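You operate a simulated robot arm through the tools that you are given. There is no shell and no other tool.

Carry out the task below with a simulated two-armed robot. There is one attempt and no reset: what you move stays moved.

Task
Fit the can the yellow card asks for and lock it in.
Fine: It goes in the black dock; the blue can goes on the orange stand. Set down upright: blue can, what you pick out.

The check looks at the end state, three seconds after you hand in, the way a careful person would. Anything else that was tipped, shoved, dropped, spilled or broken makes it a failure.

Robot
Two 7-joint arms with fingered hands on one trunk that stands fixed in place. Base frame: the origin is at the foot of the trunk, x ahead of it, y to its left, z up; the work surface is at about z = 0.8. Lengths are in m, angles in rad, forces in N, time in s.
The left shoulder is at [0.021, 0.208, 1.188], the right one opposite. Payload 5 kg a hand.
The tool frame of a hand sits at the grasp point between the pads (the TCP): z along the fingers, y along the line on which they close. The tips reach 0.048 m beyond it. Largest opening 0.16 m; the body of the gripper starts 0.056 m behind the TCP. The gripper is a hand of 4 fingers: y runs from the thumb to the fingers, the wrist lies at [-0.026, -0.142, -0.252] in the tool frame, and closing takes about 1.5 s.
Orientation is told as [roll, pitch, yaw] about the base's x, y, z axes, in that order, counted from this pose: with the fingers straight down and the wrist toward the robot, the tool's x, y and z point along [0, 1, 0], [1, 0, 0] and [0, 0, -1] of the base frame.

Tools
- The arms move only by the tool move_arm. It takes "left_moves", "right_moves" or both (then of equal length, played together; a hand with none holds still); each is a list that holds one entry, the list of rows, each a list of 7 numbers: the shift along the base's x, y, z in m, then the turn, a rotation vector about the base's x, y, z in rad, then the gripper command, from -1 (shut) to 1 (fully open), values between in proportion. In form: [[[tx, ty, tz, rx, ry, rz, jaw], ...]]. A call has 1 to 20 rows; each row is the pose to reach, as a shift and turn from the pose commanded when the call began. Each row takes 0.2 s and may step no farther than 0.05 m and 0.15 rad from the row before; otherwise, or with a gripper value out of range, the whole call is refused. Where a pose cannot be reached the arm comes as near as it can. A force on the tool above 40 N (or 10 N above the force at the start of the call, whichever is more), or a blocked arm, ends the call early, and 0.2 s more pass. The fingers move at their own pace (about 0.108 m/s each) and stop on an object; they squeeze with about 27 N. The grip force told is the motor's: it shows also when the fingers shut on nothing. Time passes only in rows, and 0.2 s behind the last, so rows that repeat a pose let the fingers close. The reply holds the time, the measured pose of the TCP, the force on the tool along the base axes, the opening and the grip force, in the units named above and with some noise, with the torque about the TCP (base axes, N m) and any sound that the robot's microphone picked up, and new pictures: "show" is both (left out), scene, wrist or none (wrist: the cameras of the hands that moved).
- Cameras (640 x 400 px; columns grow to the right, rows downward): "scene" is now at [0.1023, -0.0183, 1.3998]; the picture's right is [-0.21, -0.98, 0.00], its down [-0.33, 0.07, -0.94] and it looks along [0.92, -0.20, -0.34] (base axes); focal length 327 px, centre (320, 200). "left" rides on the left gripper at [-0.087, -0.133, -0.189] in its tool frame; the picture's right is [-0.83, -0.26, 0.49], its down [0.51, -0.71, 0.49] and it looks along [0.22, 0.66, 0.72] (tool axes); focal length 238 px, centre (320, 200). "right" rides on the right gripper at [0.087, -0.133, -0.189] in its tool frame; the picture's right is [-0.83, 0.26, -0.49], its down [-0.51, -0.71, 0.49] and it looks along [-0.22, 0.66, 0.72] (tool axes); focal length 238 px, centre (320, 200). There is no depth. A picture from a camera that has moved, and an enlarged one, comes with that camera's place and axes in the base frame and with its lens.
- lift_body(by): slides the trunk up (or, below 0, down) by that many m; the arms and the scene camera ride with it, the base frame stays. It gives what a move gives, with no picture.
- set_grasp(shape, hand): the hand has 4 fingers and takes this shape, open, in about a second: jaw (thumb against the fingers, like two jaws); tri (thumb and two fingers); tip (a fingertip pinch); poke (one finger out to press); point (the index stretched); flat (the hand flat); cup (the hand cupped); fist (a fist). The gripper value then closes the fingers along that shape, each until it touches; the sizes above hold for jaw. It gives what a move gives, with no picture.
- aim_head(pan, tilt): turns the head with the scene camera to pan (to the left, within 1.501 rad either way) and tilt (down, from -0.506 to 1.204), counted from straight ahead of the robot. It gives what a move gives, and a new picture of the scene camera.
- enlarge(camera, box): a new picture of the part [left, top, right, bottom] of that camera's present view, enlarged. The clock stands still meanwhile.
- job_done(): hands the job in; it is judged then, once.

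Places have to be worked out from the pictures, the camera data and where the tool is seen. Open the grippers and draw the arms clear of the work before you hand the job in, unless the task says otherwise.

The tools are called as name(argument=value, ...) on one line, values as JSON. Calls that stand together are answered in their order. move_arm: Moves the arms, as the interface text tells. Its arguments: {"type":"object","properties":{"left_moves":{"type":"array","items":{"type":"array","items":{"type":"array","items":{"type":"number"}}}},"right_moves":{"type":"array","items":{"type":"array","items":{"type":"array","items":{"type":"number"}}}},"show":{"type":"string","enum":["both","scene","wrist","none"]}},"required":[]} The other tools are called the same way: lift_body (by) slides the trunk up or down; set_grasp (shape, hand) gives the hand a shape; aim_head (pan, tilt) turns the head that bears the scene camera; enlarge (camera, box) takes an enlarged picture of a part of a camera's view; job_done () hands the job in.

At the start:

```text
time_s: 0.0
left_tcp_pos: [0.6264, 0.1706, 1.1412]
left_orientation: [0.0, -0.001, 0.001]
left_ft_force: [-0.2, 0.1, 0.4]
left_torque: [0.0, -0.04, -0.01]
left_finger_gap: 0.1596
left_gripper_force: 0.0
left_shape: jaw
right_tcp_pos: [0.7628, -0.377, 1.1682]
right_orientation: [-0.001, 0.0, 0.0]
right_ft_force: [0.6, -0.7, 0.6]
right_torque: [-0.02, 0.01, 0.0]
right_finger_gap: 0.1596
right_gripper_force: 0.0
right_shape: jaw
trunk travel left (down, up): [-0.19, 0.5]
head pan, tilt: [-0.209, 0.347]
```

scene: 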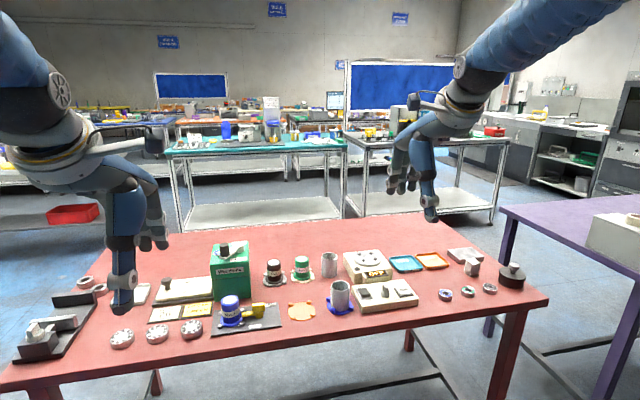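
right: 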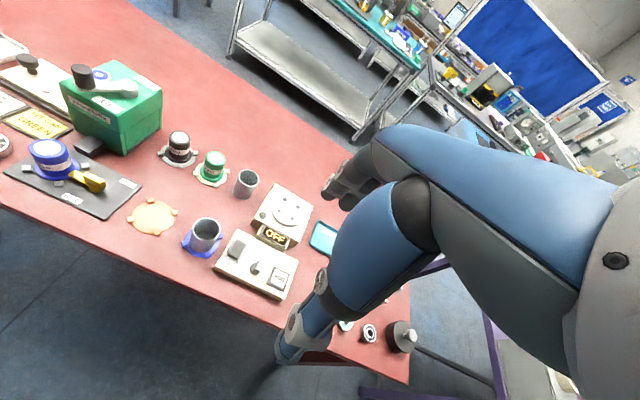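
left: 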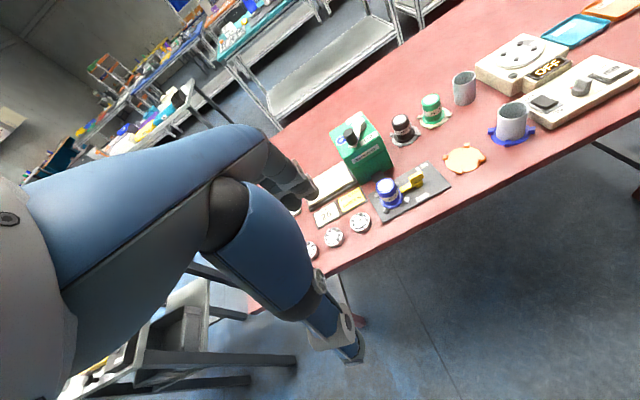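

I see a table with a blue can in a black plate (dock) with a yellow lever, an orange stand, and black and green cans behind. I'll enlarge to read the cards and inspect the dock.

enlarge(camera="scene", box=[130, 230, 330, 355])

enlarge(camera="right", box=[0, 60, 260, 260])

enlarge(camera="left", box=[300, 80, 500, 240])

```text
3.20 times, centred on (230, 292) of scene
camera zoom: at [0.1023, -0.0183, 1.3998], right [-0.21, -0.98, 0.0], down [-0.33, 0.07, -0.94], along [0.92, -0.2, -0.34], focal length 1048 px, centre (608, -96)
```

zoom: 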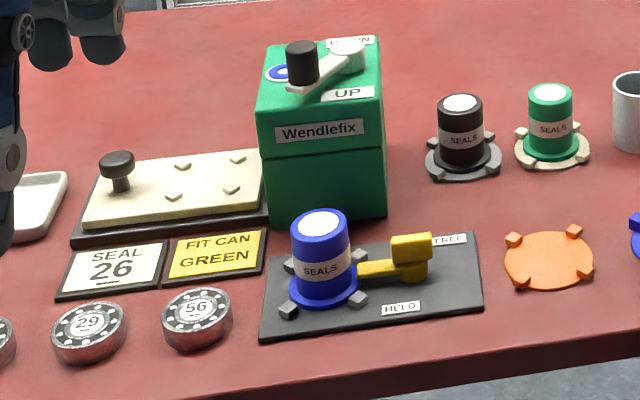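

```text
2.00 times, centred on (130, 160) of right
camera zoom: at [0.629, -0.2898, 1.358], right [0.26, -0.83, 0.49], down [-0.71, -0.51, -0.49], along [0.66, -0.22, -0.72], focal length 477 px, centre (700, 280)
```

zoom: 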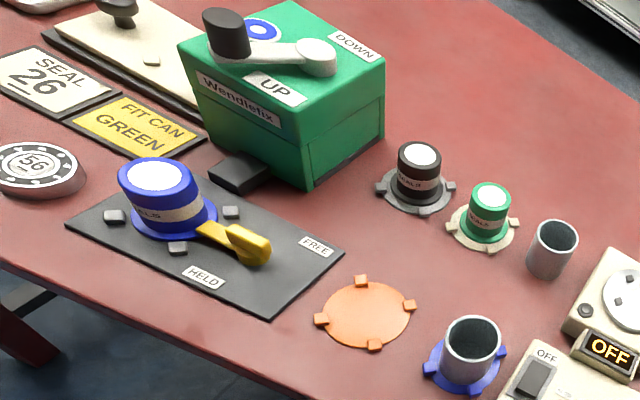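

```text
2.50 times, centred on (400, 160) of left
camera zoom: at [0.4936, 0.0853, 1.3298], right [-0.26, -0.83, -0.49], down [-0.71, 0.51, -0.49], along [0.66, 0.22, -0.72], focal length 596 px, centre (120, 300)
```

zoom: 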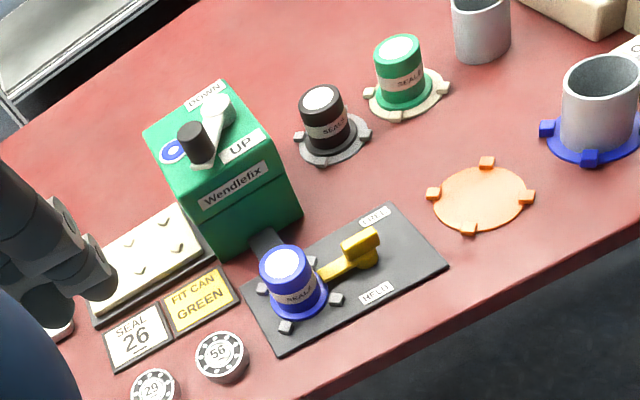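

The yellow card reads "FIT CAN GREEN". I'll look closely at the dock's lever and the cans.

enlarge(camera="scene", box=[205, 285, 290, 340])

enlarge(camera="right", box=[20, 130, 150, 220])

enlarge(camera="left", box=[365, 155, 455, 225])

enlarge(camera="scene", box=[255, 245, 350, 325])

```text
7.27 times, centred on (248, 312) of scene
camera zoom: at [0.1023, -0.0183, 1.3998], right [-0.21, -0.98, 0.0], down [-0.33, 0.07, -0.94], along [0.92, -0.2, -0.34], focal length 2381 px, centre (847, -618)
```

zoom: 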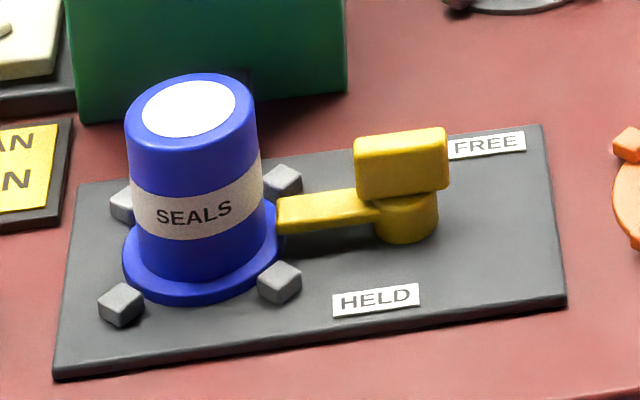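

```text
4.44 times, centred on (85, 175) of right
camera zoom: at [0.629, -0.2898, 1.358], right [0.26, -0.83, 0.49], down [-0.71, -0.51, -0.49], along [0.66, -0.22, -0.72], focal length 1059 px, centre (1364, 311)
```

zoom: 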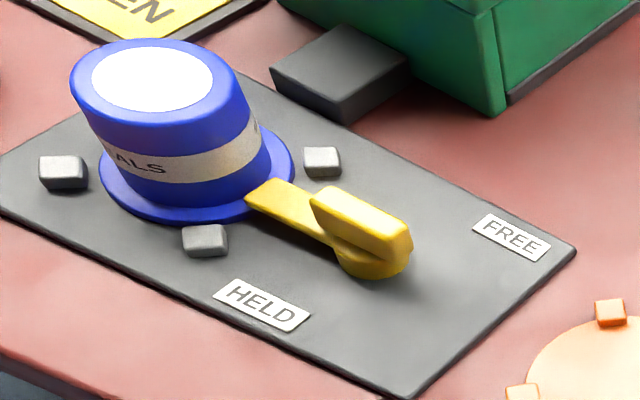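

```text
5.71 times, centred on (410, 190) of left
camera zoom: at [0.4936, 0.0853, 1.3298], right [-0.26, -0.83, -0.49], down [-0.71, 0.51, -0.49], along [0.66, 0.22, -0.72], focal length 1362 px, centre (-194, 257)
```

zoom: 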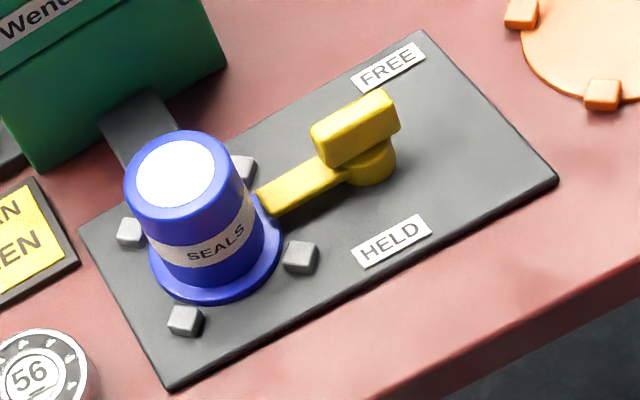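

```text
5.00 times, centred on (302, 285) of scene
camera zoom: at [0.1023, -0.0183, 1.3998], right [-0.21, -0.98, 0.0], down [-0.33, 0.07, -0.94], along [0.92, -0.2, -0.34], focal length 1637 px, centre (408, -225)
```

zoom: 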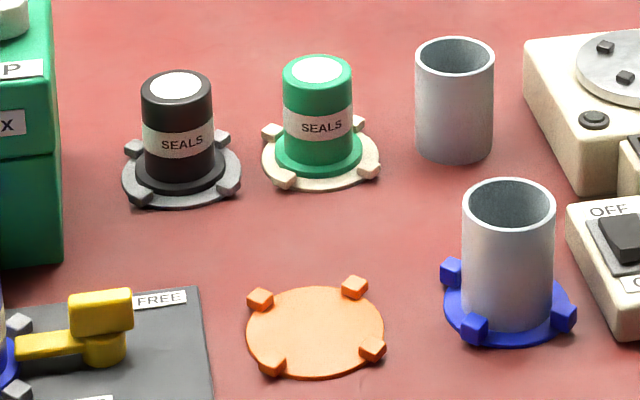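

The dock's lever arm overlaps the blue can's flange, so the lever has to turn toward FREE first. Rough positions: blue can (0.837, 0.06), lever pivot (0.835, -0.01), orange stand (0.84, -0.123) and green can (1.004, -0.15). I'll bring the left hand closer for a better look.

move_arm(left_moves=[[[0.0223, -0.025, -0.015, 0, 0, 0, 1], [0.0447, -0.05, -0.03, 0, 0, 0, 1], [0.067, -0.075, -0.045, 0, 0, 0, 1], [0.0893, -0.1, -0.06, 0, 0, 0, 0.5], [0.1117, -0.125, -0.075, 0, 0, 0, 0], [0.134, -0.15, -0.09, 0, 0, 0, -0.2]]], show="both")

```text
time_s: 1.4
left_tcp_pos: [0.7629, 0.0179, 1.0487]
left_orientation: [0.003, 0.004, -0.002]
left_ft_force: [1.2, 0.7, 0.4]
left_torque: [-0.03, 0.11, -0.01]
left_finger_gap: 0.0643
left_gripper_force: 0.0
left_shape: jaw
right_tcp_pos: [0.7654, -0.3777, 1.1668]
right_orientation: [0.0, 0.002, 0.001]
right_ft_force: [1.0, 0.0, -1.0]
right_torque: [0.04, 0.08, 0.03]
right_finger_gap: 0.1595
right_gripper_force: 0.0
right_shape: jaw
trunk travel left (down, up): [-0.19, 0.5]
head pan, tilt: [-0.209, 0.347]
camera scene: at [0.1038, -0.0188, 1.3996], right [-0.21, -0.98, 0.0], down [-0.33, 0.07, -0.94], along [0.92, -0.19, -0.34], focal length 327 px, centre (320, 200)
camera left: at [0.63, -0.0669, 1.2387], right [-0.26, -0.83, -0.49], down [-0.71, 0.51, -0.49], along [0.65, 0.22, -0.72], focal length 238 px, centre (320, 200)
```

scene: 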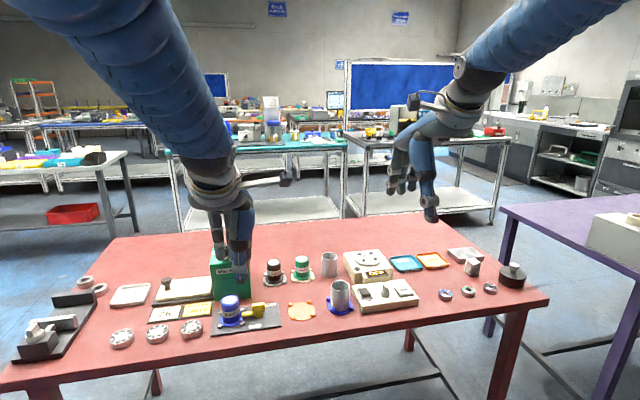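
left: 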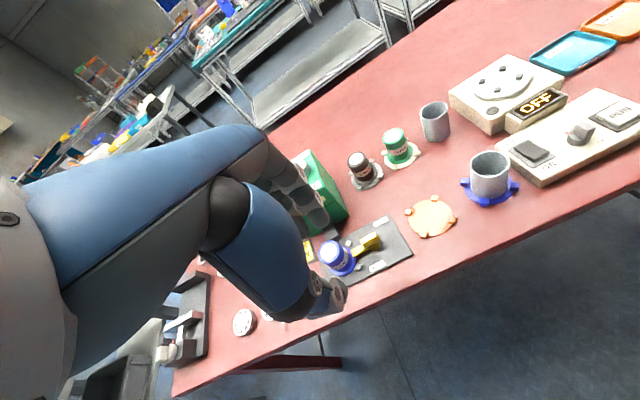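

The left hand hovers near the dock. I'll enlarge the wrist view to locate the lever, can, and stand better.

enlarge(camera="left", box=[270, 190, 430, 310])

enlarge(camera="left", box=[330, 100, 490, 250])

enlarge(camera="scene", box=[180, 200, 320, 340])

```text
3.33 times, centred on (350, 250) of left
camera zoom: at [0.63, -0.0669, 1.2387], right [-0.26, -0.83, -0.49], down [-0.71, 0.51, -0.49], along [0.65, 0.22, -0.72], focal length 794 px, centre (220, 33)
```

zoom: 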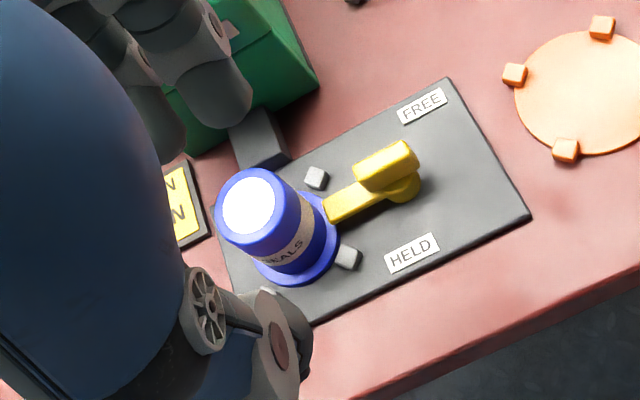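

```text
2.67 times, centred on (410, 175) of left
camera zoom: at [0.63, -0.0669, 1.2387], right [-0.26, -0.83, -0.49], down [-0.71, 0.51, -0.49], along [0.65, 0.22, -0.72], focal length 636 px, centre (80, 267)
```

zoom: 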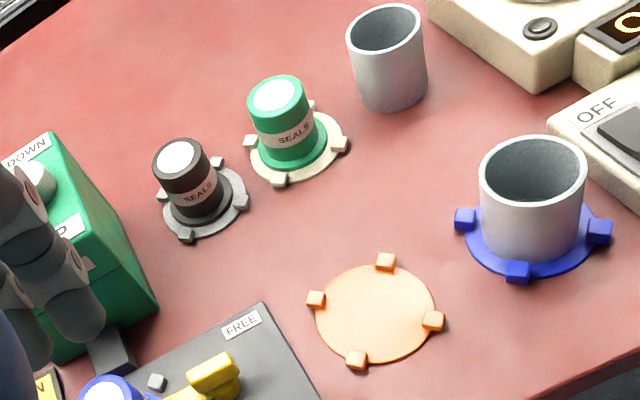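

```text
2.86 times, centred on (250, 270) of scene
camera zoom: at [0.1038, -0.0188, 1.3996], right [-0.21, -0.98, 0.0], down [-0.33, 0.07, -0.94], along [0.92, -0.19, -0.34], focal length 936 px, centre (520, 0)
```

zoom: 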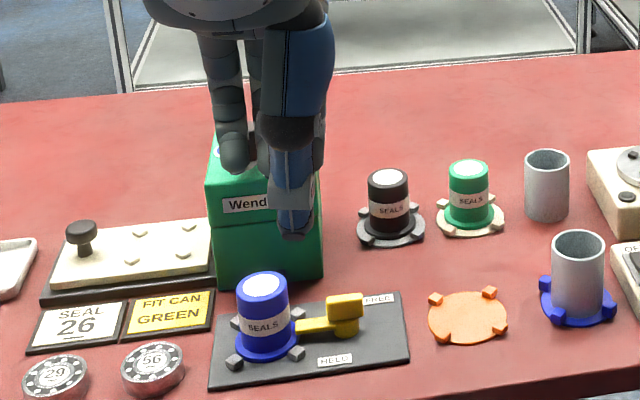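

Positions from both cameras agree: pivot (0.835,-0.009), blue can (0.838,0.063), green (1.003,-0.151), orange (0.841,-0.123). The left hand's extra fingers reach toward +y, where the blue can stands, so I'll try the tip pinch shape.

set_grasp(shape="tip", hand="left")

enlarge(camera="left", box=[230, 140, 430, 310])

enlarge(camera="scene", box=[180, 170, 320, 310])

```text
time_s: 2.3
left_tcp_pos: [0.7614, 0.0182, 1.0503]
left_orientation: [0.0, -0.001, 0.0]
left_ft_force: [1.0, 0.7, -0.5]
left_torque: [-0.03, 0.01, 0.0]
left_finger_gap: 0.1596
left_gripper_force: 0.0
left_shape: tip
right_tcp_pos: [0.7625, -0.3781, 1.1677]
right_orientation: [0.0, 0.0, -0.003]
right_ft_force: [-0.6, -0.2, 0.0]
right_torque: [-0.01, 0.04, 0.01]
right_finger_gap: 0.1595
right_gripper_force: 0.0
right_shape: jaw
trunk travel left (down, up): [-0.19, 0.5]
head pan, tilt: [-0.209, 0.347]
```

```text
2.35 times, centred on (330, 225) of left
camera zoom: at [0.6284, -0.0666, 1.2396], right [-0.26, -0.83, -0.49], down [-0.71, 0.51, -0.49], along [0.66, 0.22, -0.72], focal length 561 px, centre (296, 141)
```

zoom: 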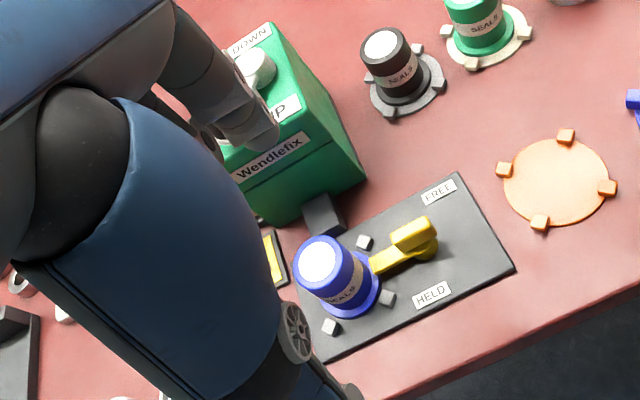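

```text
2.86 times, centred on (250, 240) of scene
camera zoom: at [0.1027, -0.0184, 1.3998], right [-0.21, -0.98, 0.0], down [-0.33, 0.07, -0.94], along [0.92, -0.2, -0.34], focal length 936 px, centre (520, 86)
```

zoom: 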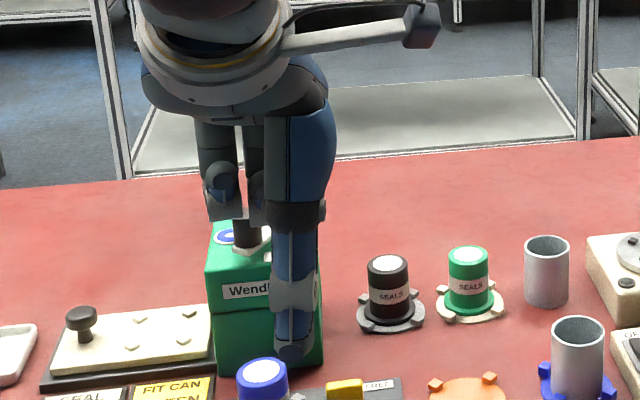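

The tip shape curls the spare fingers away, leaving thumb and index. I'll hover the pinch above the lever's fin with a small opening and check alignment.

move_arm(left_moves=[[[0.025, -0.009, -0.03, 0, 0, 0, 0], [0.05, -0.018, -0.06, 0, 0, 0, -0.3], [0.0746, -0.0272, -0.09, 0, 0, 0, -0.5], [0.0746, -0.0272, -0.09, 0, 0, 0, -0.5], [0.0746, -0.0272, -0.09, 0, 0, 0, -0.5]]], show="both")

enlarge(camera="left", box=[260, 160, 420, 300])

enlarge(camera="scene", box=[190, 210, 310, 340])

enlarge(camera="right", box=[0, 60, 200, 220])

```text
time_s: 3.5
left_tcp_pos: [0.8361, -0.0086, 0.9573]
left_orientation: [0.0, 0.002, 0.0]
left_ft_force: [0.4, -0.1, -0.3]
left_torque: [-0.02, 0.02, -0.01]
left_finger_gap: 0.0406
left_gripper_force: 0.0
left_shape: tip
right_tcp_pos: [0.7633, -0.3789, 1.1681]
right_orientation: [0.0, 0.001, -0.001]
right_ft_force: [0.6, -1.0, -0.6]
right_torque: [0.03, 0.07, 0.02]
right_finger_gap: 0.1596
right_gripper_force: 0.0
right_shape: jaw
trunk travel left (down, up): [-0.19, 0.5]
head pan, tilt: [-0.209, 0.347]
camera scene: at [0.1033, -0.0186, 1.3997], right [-0.21, -0.98, 0.0], down [-0.33, 0.07, -0.94], along [0.92, -0.2, -0.34], focal length 327 px, centre (320, 200)
camera left: at [0.7034, -0.0929, 1.148], right [-0.26, -0.83, -0.49], down [-0.71, 0.51, -0.49], along [0.65, 0.22, -0.72], focal length 238 px, centre (320, 200)
```

scene: 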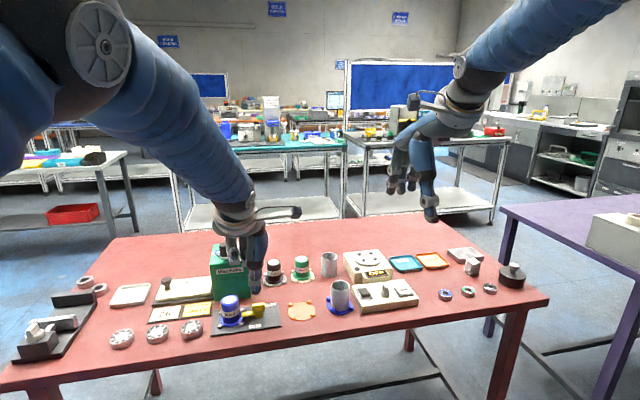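
left: 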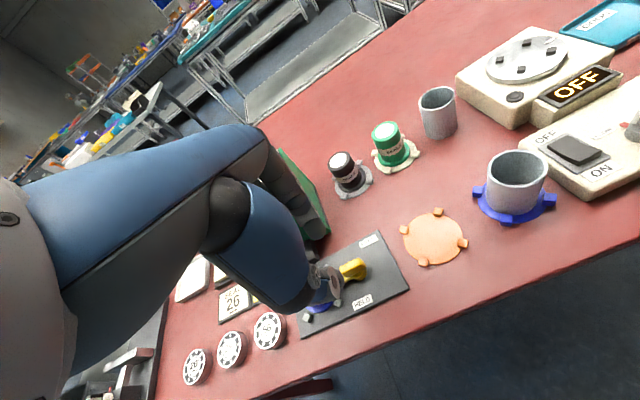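

```text
2.86 times, centred on (340, 230) of left
camera zoom: at [0.7034, -0.0929, 1.148], right [-0.26, -0.83, -0.49], down [-0.71, 0.51, -0.49], along [0.65, 0.22, -0.72], focal length 681 px, centre (263, 114)
```

zoom: 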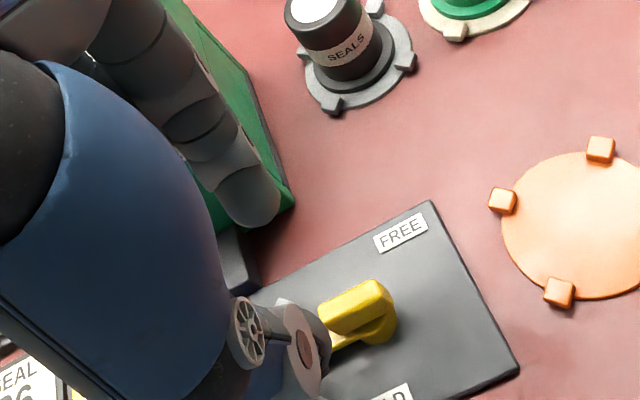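

```text
3.08 times, centred on (250, 275) of scene
camera zoom: at [0.1033, -0.0186, 1.3997], right [-0.21, -0.98, 0.0], down [-0.33, 0.07, -0.94], along [0.92, -0.2, -0.34], focal length 1008 px, centre (535, -31)
```

zoom: 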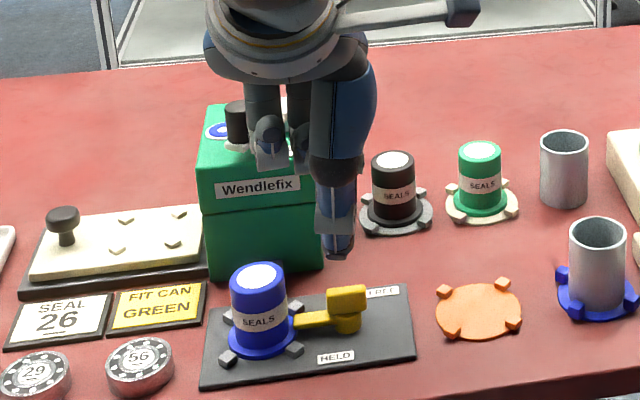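

```text
2.50 times, centred on (100, 140) of right
camera zoom: at [0.63, -0.2901, 1.3573], right [0.26, -0.83, 0.49], down [-0.71, -0.51, -0.49], along [0.65, -0.22, -0.72], focal length 596 px, centre (870, 350)
```

zoom: 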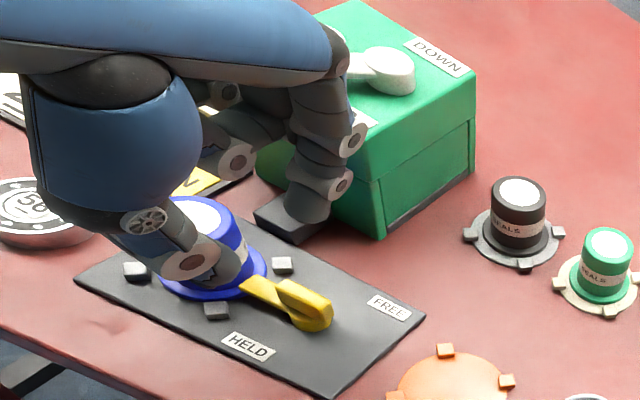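

The pinch is centred over the fin per the right camera projection. I'll descend so the tips straddle the fin and then close.

move_arm(left_moves=[[[0, 0, -0.03, 0, 0, 0, -0.5], [0, 0, -0.06, 0, 0, 0, -0.5], [0, 0, -0.073, 0, 0, 0, -0.5], [0, 0, -0.073, 0, 0, 0, -0.5]]], show="none")

enlarge(camera="right", box=[0, 100, 160, 220])

enlarge(camera="scene", box=[200, 250, 300, 340])

```text
time_s: 4.5
left_tcp_pos: [0.8358, -0.0061, 0.8881]
left_orientation: [0.001, 0.001, 0.0]
left_ft_force: [-0.8, 0.5, -0.1]
left_torque: [0.01, 0.03, -0.02]
left_finger_gap: 0.0405
left_gripper_force: 0.0
left_shape: tip
right_tcp_pos: [0.7629, -0.3781, 1.1686]
right_orientation: [0.001, 0.001, 0.0]
right_ft_force: [-0.6, -0.5, 0.0]
right_torque: [0.03, 0.0, -0.02]
right_finger_gap: 0.1598
right_gripper_force: 0.0
right_shape: jaw
trunk travel left (down, up): [-0.19, 0.5]
head pan, tilt: [-0.209, 0.347]
```

```text
3.33 times, centred on (80, 160) of right
camera zoom: at [0.629, -0.2899, 1.3581], right [0.26, -0.83, 0.49], down [-0.71, -0.51, -0.49], along [0.66, -0.22, -0.72], focal length 794 px, centre (1120, 333)
```

zoom: 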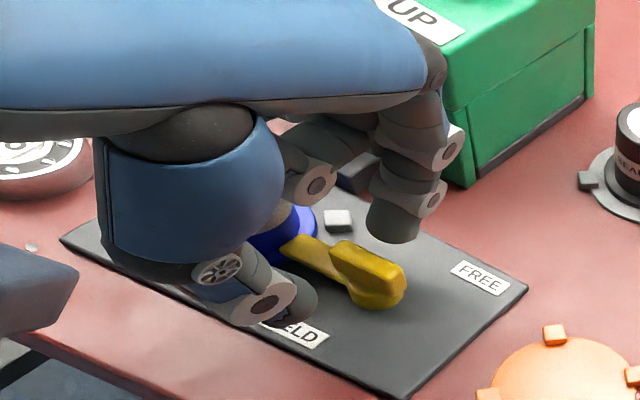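

```text
4.44 times, centred on (250, 295) of scene
camera zoom: at [0.1024, -0.0184, 1.3998], right [-0.21, -0.98, 0.0], down [-0.33, 0.07, -0.94], along [0.92, -0.2, -0.34], focal length 1455 px, centre (631, -222)
```

zoom: 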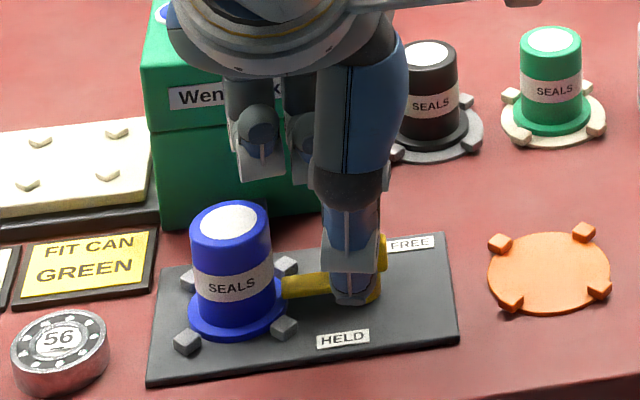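

The tips straddle the fin cleanly. Closing the pinch now.

move_arm(left_moves=[[[0, 0, 0, 0, 0, 0, -0.8], [0, 0, 0, 0, 0, 0, -1], [0, 0, 0, 0, 0, 0, -1], [0, 0, 0, 0, 0, 0, -1]]], show="none")

enlarge(camera="right", box=[0, 100, 160, 220])

```text
time_s: 5.5
left_tcp_pos: [0.8366, -0.0055, 0.8883]
left_orientation: [0.0, -0.002, -0.002]
left_ft_force: [7.3, 0.6, 6.6]
left_torque: [0.0, -0.4, 0.03]
left_finger_gap: 0.0015
left_gripper_force: 26.9
left_shape: tip
right_tcp_pos: [0.7632, -0.3776, 1.1674]
right_orientation: [0.0, -0.001, 0.001]
right_ft_force: [0.7, 0.0, -0.4]
right_torque: [-0.01, 0.02, -0.01]
right_finger_gap: 0.1596
right_gripper_force: 0.0
right_shape: jaw
trunk travel left (down, up): [-0.19, 0.5]
head pan, tilt: [-0.209, 0.347]
```

```text
3.33 times, centred on (80, 160) of right
camera zoom: at [0.6292, -0.2898, 1.3581], right [0.26, -0.83, 0.49], down [-0.71, -0.51, -0.49], along [0.66, -0.22, -0.72], focal length 794 px, centre (1120, 333)
```

zoom: 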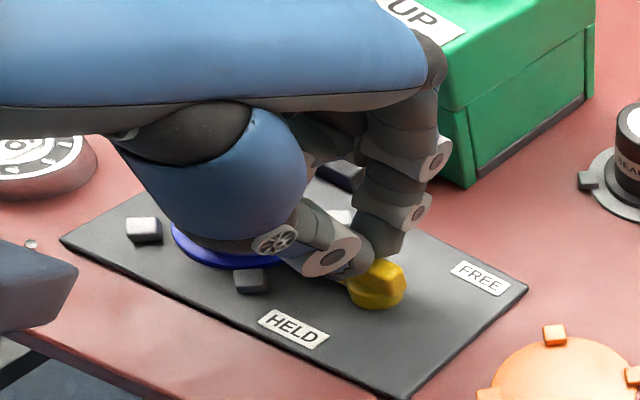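

The reported gap is nearly zero, so I need to check whether the fin is actually pinched. Looking from the scene and left cameras.

enlarge(camera="scene", box=[215, 270, 295, 335])

enlarge(camera="left", box=[260, 180, 400, 300])

enlarge(camera="right", box=[50, 140, 130, 200])

```text
6.15 times, centred on (255, 302) of scene
camera zoom: at [0.1025, -0.0183, 1.3998], right [-0.21, -0.98, 0.0], down [-0.33, 0.07, -0.94], along [0.92, -0.2, -0.34], focal length 2015 px, centre (720, -431)
```

zoom: 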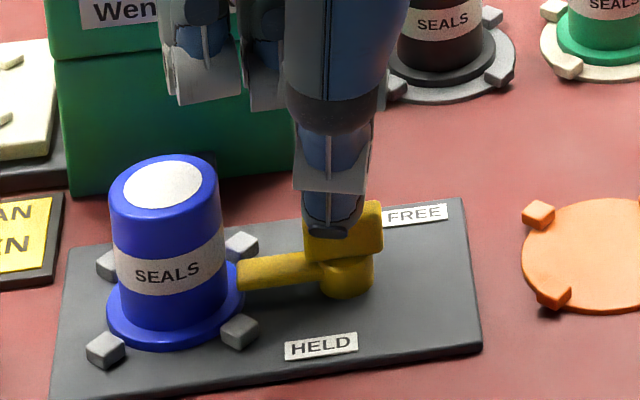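

```text
3.33 times, centred on (330, 240) of left
camera zoom: at [0.7031, -0.0919, 1.0774], right [-0.26, -0.83, -0.49], down [-0.71, 0.51, -0.49], along [0.66, 0.22, -0.72], focal length 794 px, centre (287, 67)
```

zoom: 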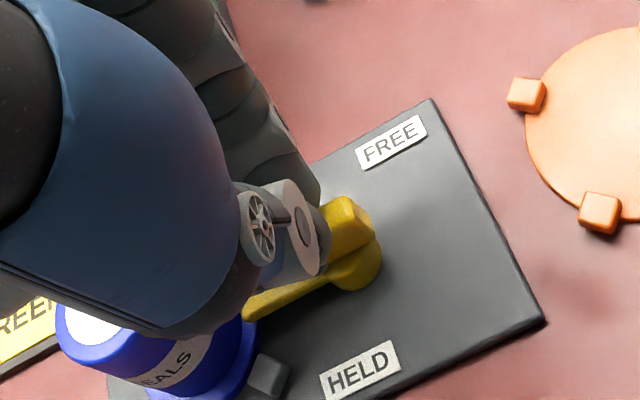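

```text
6.67 times, centred on (90, 170) of right
camera zoom: at [0.6292, -0.2898, 1.3581], right [0.26, -0.83, 0.49], down [-0.71, -0.51, -0.49], along [0.66, -0.22, -0.72], focal length 1589 px, centre (1853, 400)
```

zoom: 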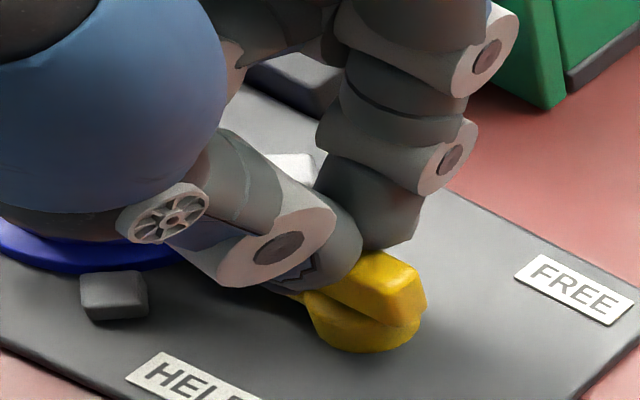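

The pinch holds only the upper +y part of the fin. I'll reopen, shift slightly toward -y and lower, then close again for a firmer grip.

move_arm(left_moves=[[[0, 0, 0, 0, 0, 0, -0.5], [0, 0, 0, 0, 0, 0, -0.5], [0.002, -0.008, -0.004, 0, 0, 0, -0.5], [0.002, -0.008, -0.009, 0, 0, 0, -0.5], [0.002, -0.008, -0.009, 0, 0, 0, -0.8], [0.002, -0.008, -0.009, 0, 0, 0, -1], [0.002, -0.008, -0.009, 0, 0, 0, -1], [0.002, -0.008, -0.009, 0, 0, 0, -1]]], show="none")

enlarge(camera="scene", box=[215, 270, 295, 335])

enlarge(camera="right", box=[50, 140, 130, 200])

```text
time_s: 7.3
left_tcp_pos: [0.8385, -0.0137, 0.8759]
left_orientation: [0.0, 0.003, 0.001]
left_ft_force: [4.2, 0.8, -1.7]
left_torque: [0.01, -0.21, 0.03]
left_finger_gap: 0.0049
left_gripper_force: 27.2
left_shape: tip
right_tcp_pos: [0.7625, -0.3775, 1.1678]
right_orientation: [0.002, -0.001, 0.0]
right_ft_force: [0.1, 0.5, 0.2]
right_torque: [-0.02, 0.01, -0.02]
right_finger_gap: 0.1596
right_gripper_force: 0.0
right_shape: jaw
trunk travel left (down, up): [-0.19, 0.5]
head pan, tilt: [-0.209, 0.347]
```

```text
6.15 times, centred on (255, 302) of scene
camera zoom: at [0.103, -0.0183, 1.3997], right [-0.21, -0.98, 0.0], down [-0.33, 0.07, -0.94], along [0.92, -0.2, -0.34], focal length 2015 px, centre (720, -431)
```

zoom: 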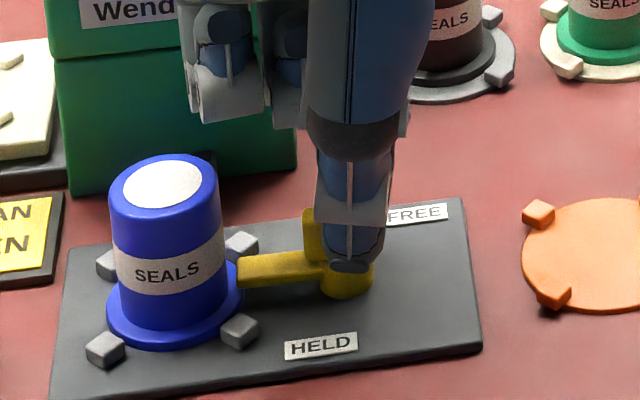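

```text
6.67 times, centred on (90, 170) of right
camera zoom: at [0.6296, -0.2898, 1.3578], right [0.26, -0.83, 0.49], down [-0.71, -0.51, -0.49], along [0.66, -0.22, -0.72], focal length 1589 px, centre (1853, 400)
```

zoom: 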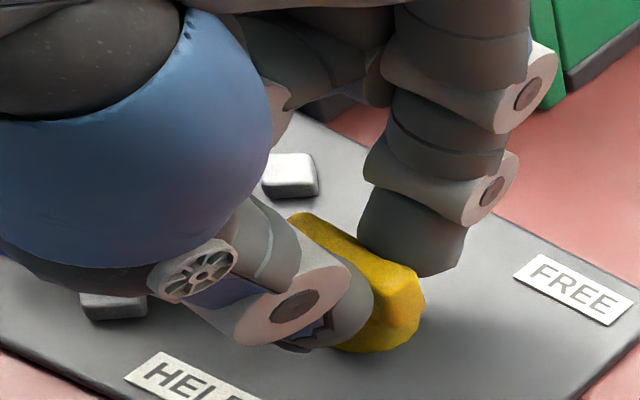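

Grip is now solid on the fin. I'll twist clockwise (toward FREE) in small steps around the pivot, watching the torque.

move_arm(left_moves=[[[-0.0007, 0, 0, 0, 0, -0.12, -1], [-0.0014, 0, 0, 0, 0, -0.24, -1], [-0.002, 0, 0, 0, 0, -0.36, -1], [-0.0027, 0, 0, 0, 0, -0.48, -1], [-0.0032, 0.0003, 0, 0, 0, -0.6, -1]]], show="none")

enlarge(camera="scene", box=[215, 270, 295, 335])

enlarge(camera="right", box=[50, 140, 130, 200])

```text
time_s: 8.5
left_tcp_pos: [0.835, -0.0107, 0.8782]
left_orientation: [0.0, 0.0, -0.599]
left_ft_force: [6.3, 15.1, -4.0]
left_torque: [0.47, -0.2, 0.18]
left_finger_gap: 0.0046
left_gripper_force: 27.2
left_shape: tip
right_tcp_pos: [0.7635, -0.3755, 1.1678]
right_orientation: [-0.001, 0.001, 0.001]
right_ft_force: [0.6, 0.4, -0.7]
right_torque: [-0.09, 0.02, -0.02]
right_finger_gap: 0.1595
right_gripper_force: 0.1
right_shape: jaw
trunk travel left (down, up): [-0.19, 0.5]
head pan, tilt: [-0.209, 0.347]
```

```text
6.15 times, centred on (255, 302) of scene
camera zoom: at [0.1033, -0.0164, 1.3997], right [-0.21, -0.98, 0.0], down [-0.33, 0.07, -0.94], along [0.92, -0.2, -0.34], focal length 2015 px, centre (720, -431)
```

zoom: 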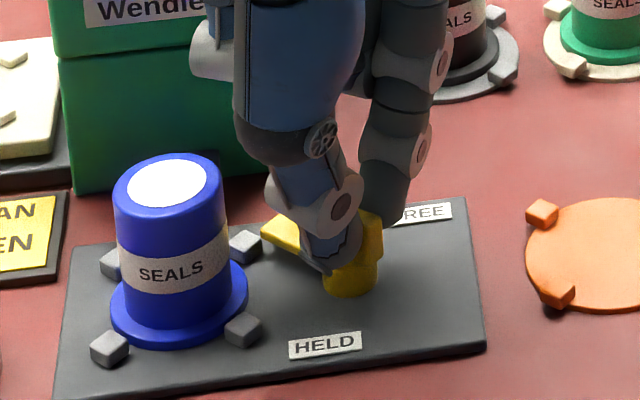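

```text
6.67 times, centred on (90, 170) of right
camera zoom: at [0.6302, -0.2874, 1.3579], right [0.26, -0.83, 0.49], down [-0.71, -0.51, -0.49], along [0.66, -0.22, -0.72], focal length 1589 px, centre (1853, 400)
```

zoom: 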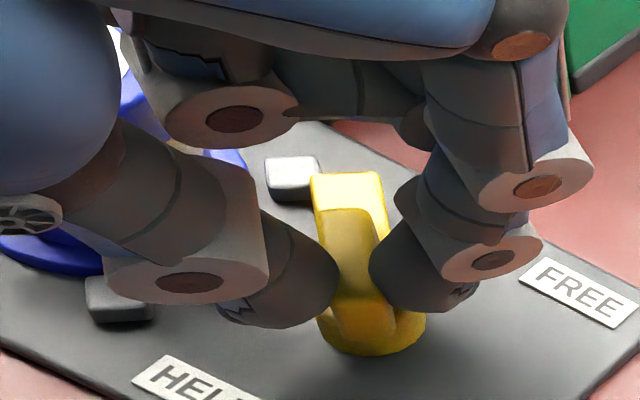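

The lever turns with the hand; a 15 N side force suggests shifting +y about 3 mm. I'll continue the twist with that correction.

move_arm(left_moves=[[[0, 0.003, 0, 0, 0, 0, -1], [-0.0005, 0.0035, 0, 0, 0, -0.12, -1], [-0.001, 0.004, 0, 0, 0, -0.24, -1], [-0.0014, 0.0045, 0, 0, 0, -0.36, -1]]], show="none")

enlarge(camera="scene", box=[200, 250, 300, 335])

enlarge(camera="right", box=[30, 120, 150, 210])

```text
time_s: 9.5
left_tcp_pos: [0.8352, -0.0079, 0.8767]
left_orientation: [0.0, 0.001, -0.961]
left_ft_force: [12.2, 11.9, -8.4]
left_torque: [0.35, -0.42, 0.18]
left_finger_gap: 0.0041
left_gripper_force: 26.7
left_shape: tip
right_tcp_pos: [0.7647, -0.3771, 1.1677]
right_orientation: [0.001, 0.002, -0.001]
right_ft_force: [0.3, 0.2, 0.2]
right_torque: [-0.05, 0.0, -0.01]
right_finger_gap: 0.1597
right_gripper_force: 0.1
right_shape: jaw
trunk travel left (down, up): [-0.19, 0.5]
head pan, tilt: [-0.209, 0.347]
```

```text
4.71 times, centred on (250, 292) of scene
camera zoom: at [0.1042, -0.0171, 1.3996], right [-0.21, -0.98, 0.0], down [-0.33, 0.07, -0.94], along [0.92, -0.2, -0.34], focal length 1541 px, centre (649, -235)
```

zoom: 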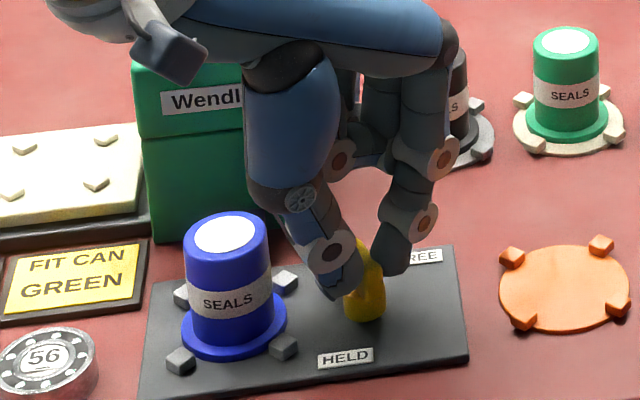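

```text
4.44 times, centred on (90, 165) of right
camera zoom: at [0.6308, -0.2885, 1.3574], right [0.26, -0.83, 0.49], down [-0.71, -0.51, -0.49], along [0.65, -0.22, -0.72], focal length 1059 px, centre (1342, 356)
```

zoom: 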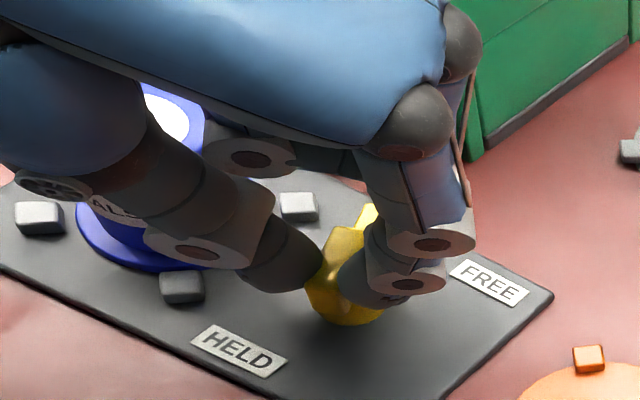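

The lever is about 55° open. I'll go a bit further with a small compliance shift while watching forces near the blue can.

move_arm(left_moves=[[[0.002, 0.002, 0.001, 0, 0, 0, -1], [0.002, 0.002, 0.001, 0, 0, -0.1, -1], [0.002, 0.002, 0.001, 0, 0, -0.2, -1], [0.002, 0.002, 0.001, 0, 0, -0.3, -1]]], show="none")

enlarge(camera="scene", box=[200, 250, 300, 335])

enlarge(camera="right", box=[30, 120, 150, 210])

```text
time_s: 10.5
left_tcp_pos: [0.8351, -0.0062, 0.8781]
left_orientation: [0.0, 0.0, -1.26]
left_ft_force: [9.4, 11.2, -10.8]
left_torque: [0.37, -0.42, 0.12]
left_finger_gap: 0.0038
left_gripper_force: 26.3
left_shape: tip
right_tcp_pos: [0.7642, -0.377, 1.1668]
right_orientation: [-0.001, 0.002, 0.0]
right_ft_force: [-0.3, -0.3, 0.1]
right_torque: [0.02, -0.03, -0.01]
right_finger_gap: 0.1596
right_gripper_force: 0.0
right_shape: jaw
trunk travel left (down, up): [-0.19, 0.5]
head pan, tilt: [-0.209, 0.347]
```

```text
4.71 times, centred on (250, 292) of scene
camera zoom: at [0.1041, -0.0175, 1.3996], right [-0.21, -0.98, 0.0], down [-0.33, 0.07, -0.94], along [0.92, -0.2, -0.34], focal length 1541 px, centre (649, -235)
```

zoom: 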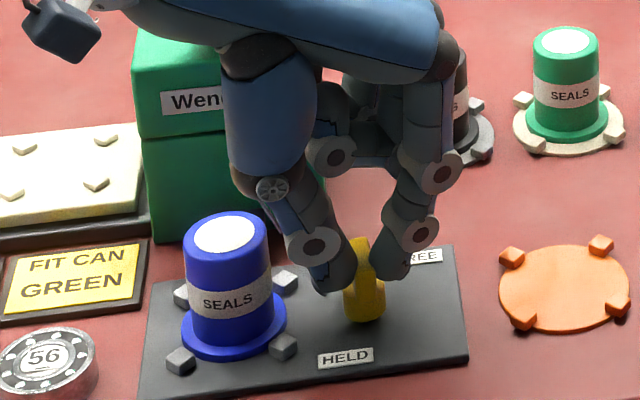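

```text
4.44 times, centred on (90, 165) of right
camera zoom: at [0.6308, -0.2889, 1.3573], right [0.26, -0.83, 0.49], down [-0.71, -0.51, -0.49], along [0.65, -0.22, -0.72], focal length 1059 px, centre (1342, 356)
```

zoom: 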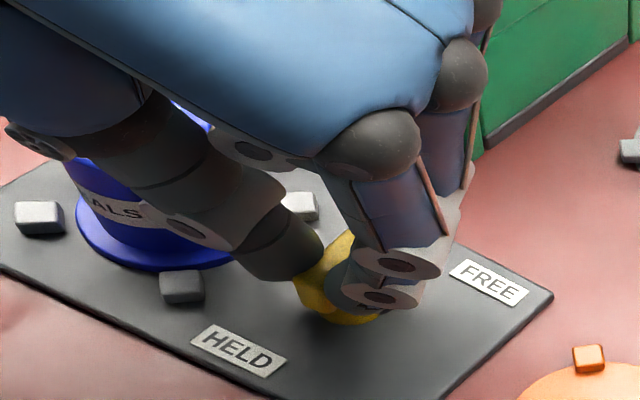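

About 72° now with about 1 cm clearance to the can. I'll finish toward 90°.

move_arm(left_moves=[[[0.001, 0.0, 0.001, 0, 0, -0.1, -1], [0.001, -0.001, 0.001, 0, 0, -0.2, -1], [0.001, -0.001, 0.001, 0, 0, -0.3, -1]]], show="none")

enlarge(camera="scene", box=[200, 250, 300, 335])

enlarge(camera="right", box=[30, 120, 150, 210])

```text
time_s: 11.3
left_tcp_pos: [0.8383, -0.0061, 0.8791]
left_orientation: [-0.002, -0.001, -1.562]
left_ft_force: [13.8, 11.6, -12.4]
left_torque: [0.48, -0.53, 0.23]
left_finger_gap: 0.0036
left_gripper_force: 26.8
left_shape: tip
right_tcp_pos: [0.7653, -0.377, 1.1667]
right_orientation: [0.001, 0.002, -0.001]
right_ft_force: [-0.3, -0.3, 0.3]
right_torque: [0.06, 0.01, 0.01]
right_finger_gap: 0.1597
right_gripper_force: 0.0
right_shape: jaw
trunk travel left (down, up): [-0.19, 0.5]
head pan, tilt: [-0.209, 0.347]
```

```text
4.71 times, centred on (250, 292) of scene
camera zoom: at [0.1045, -0.0179, 1.3996], right [-0.21, -0.98, 0.0], down [-0.33, 0.07, -0.94], along [0.92, -0.2, -0.34], focal length 1541 px, centre (649, -235)
```

zoom: 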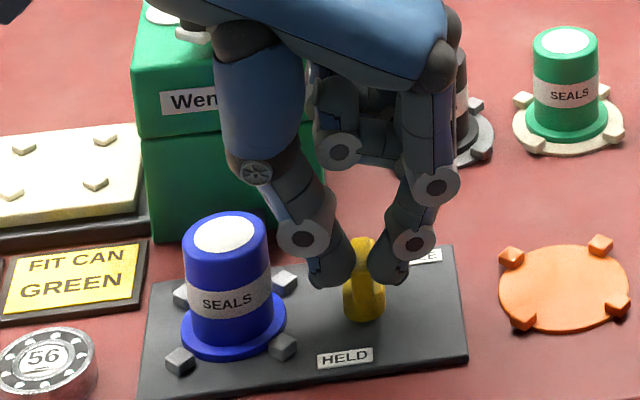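

```text
4.44 times, centred on (90, 165) of right
camera zoom: at [0.6312, -0.2893, 1.357], right [0.26, -0.83, 0.49], down [-0.71, -0.51, -0.49], along [0.65, -0.22, -0.72], focal length 1059 px, centre (1342, 356)
```

zoom: 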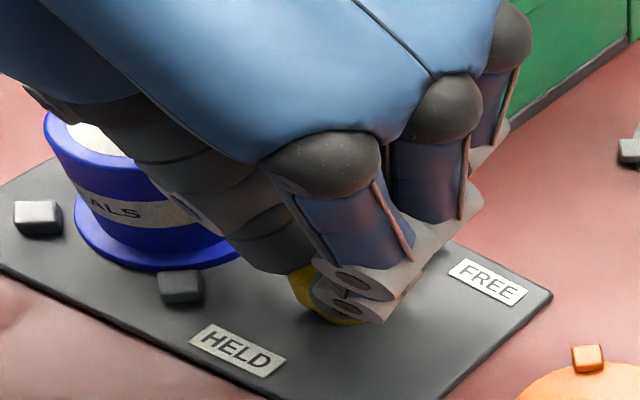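

The lever now points away from the robot (about 90°). I'll open the pinch just slightly (the thumb is near the blue can) and lift straight up.

move_arm(left_moves=[[[0, 0, 0, 0, 0, 0, -0.88], [0, 0, 0, 0, 0, 0, -0.84], [0, 0, 0.012, 0, 0, 0, -0.84], [0, 0, 0.05, 0, 0, 0, -0.84], [0, 0, 0.1, 0, 0, 0, -0.84], [0, 0, 0.14, 0, 0, 0, -0.84]]], show="both")

enlarge(camera="scene", box=[200, 250, 300, 335])

enlarge(camera="right", box=[30, 120, 150, 210])

```text
time_s: 12.7
left_tcp_pos: [0.8338, -0.0098, 1.0194]
left_orientation: [-0.002, 0.001, -1.56]
left_ft_force: [-0.5, -1.3, -0.9]
left_torque: [0.05, -0.11, 0.0]
left_finger_gap: 0.013
left_gripper_force: 0.1
left_shape: tip
right_tcp_pos: [0.7616, -0.3776, 1.1692]
right_orientation: [0.001, 0.0, -0.002]
right_ft_force: [-0.6, -0.5, 0.8]
right_torque: [0.04, -0.09, 0.0]
right_finger_gap: 0.1595
right_gripper_force: 0.1
right_shape: jaw
trunk travel left (down, up): [-0.19, 0.5]
head pan, tilt: [-0.209, 0.347]
camera scene: at [0.1016, -0.0188, 1.3999], right [-0.21, -0.98, 0.0], down [-0.33, 0.07, -0.94], along [0.92, -0.2, -0.34], focal length 327 px, centre (320, 200)
camera left: at [0.7458, 0.1235, 1.2091], right [-0.84, 0.25, -0.49], down [0.5, 0.71, -0.49], along [0.22, -0.65, -0.72], focal length 238 px, centre (320, 200)
```

scene: 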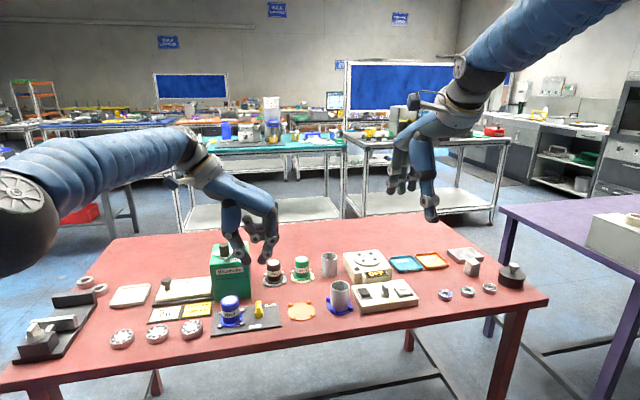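
left: 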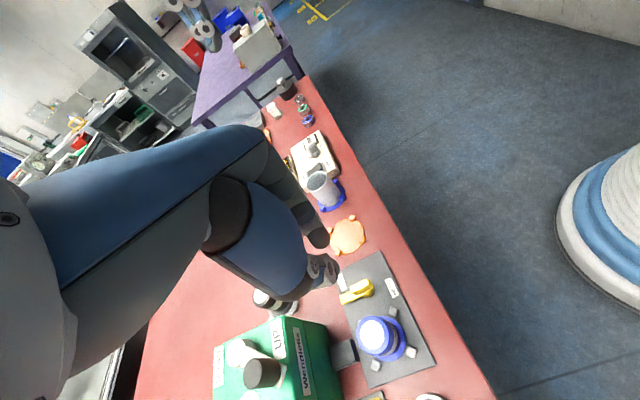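

```text
4.71 times, centred on (250, 292) of scene
camera zoom: at [0.1016, -0.0188, 1.3999], right [-0.21, -0.98, 0.0], down [-0.33, 0.07, -0.94], along [0.92, -0.2, -0.34], focal length 1541 px, centre (649, -235)
```

zoom: 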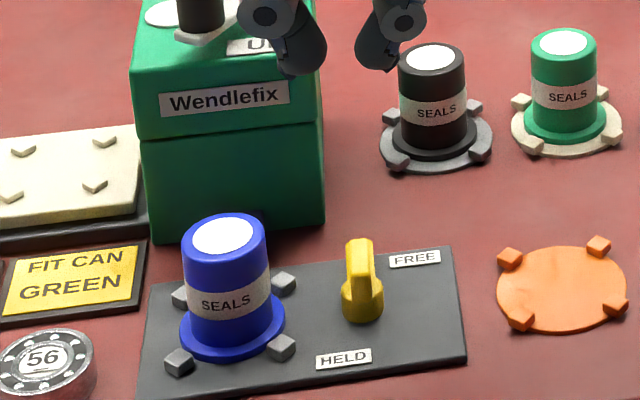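

```text
4.44 times, centred on (90, 165) of right
camera zoom: at [0.6282, -0.2905, 1.3585], right [0.26, -0.83, 0.49], down [-0.71, -0.51, -0.49], along [0.66, -0.22, -0.72], focal length 1059 px, centre (1342, 356)
```

zoom: 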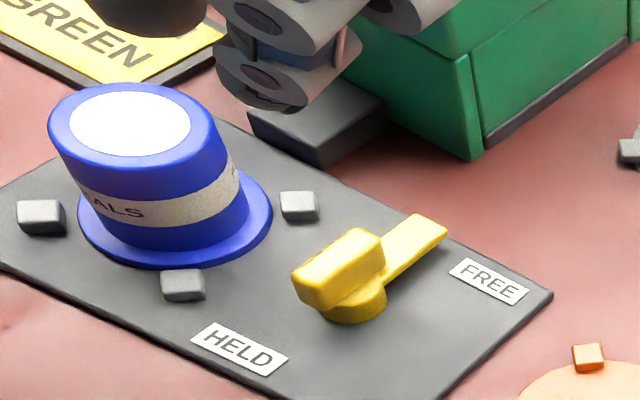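

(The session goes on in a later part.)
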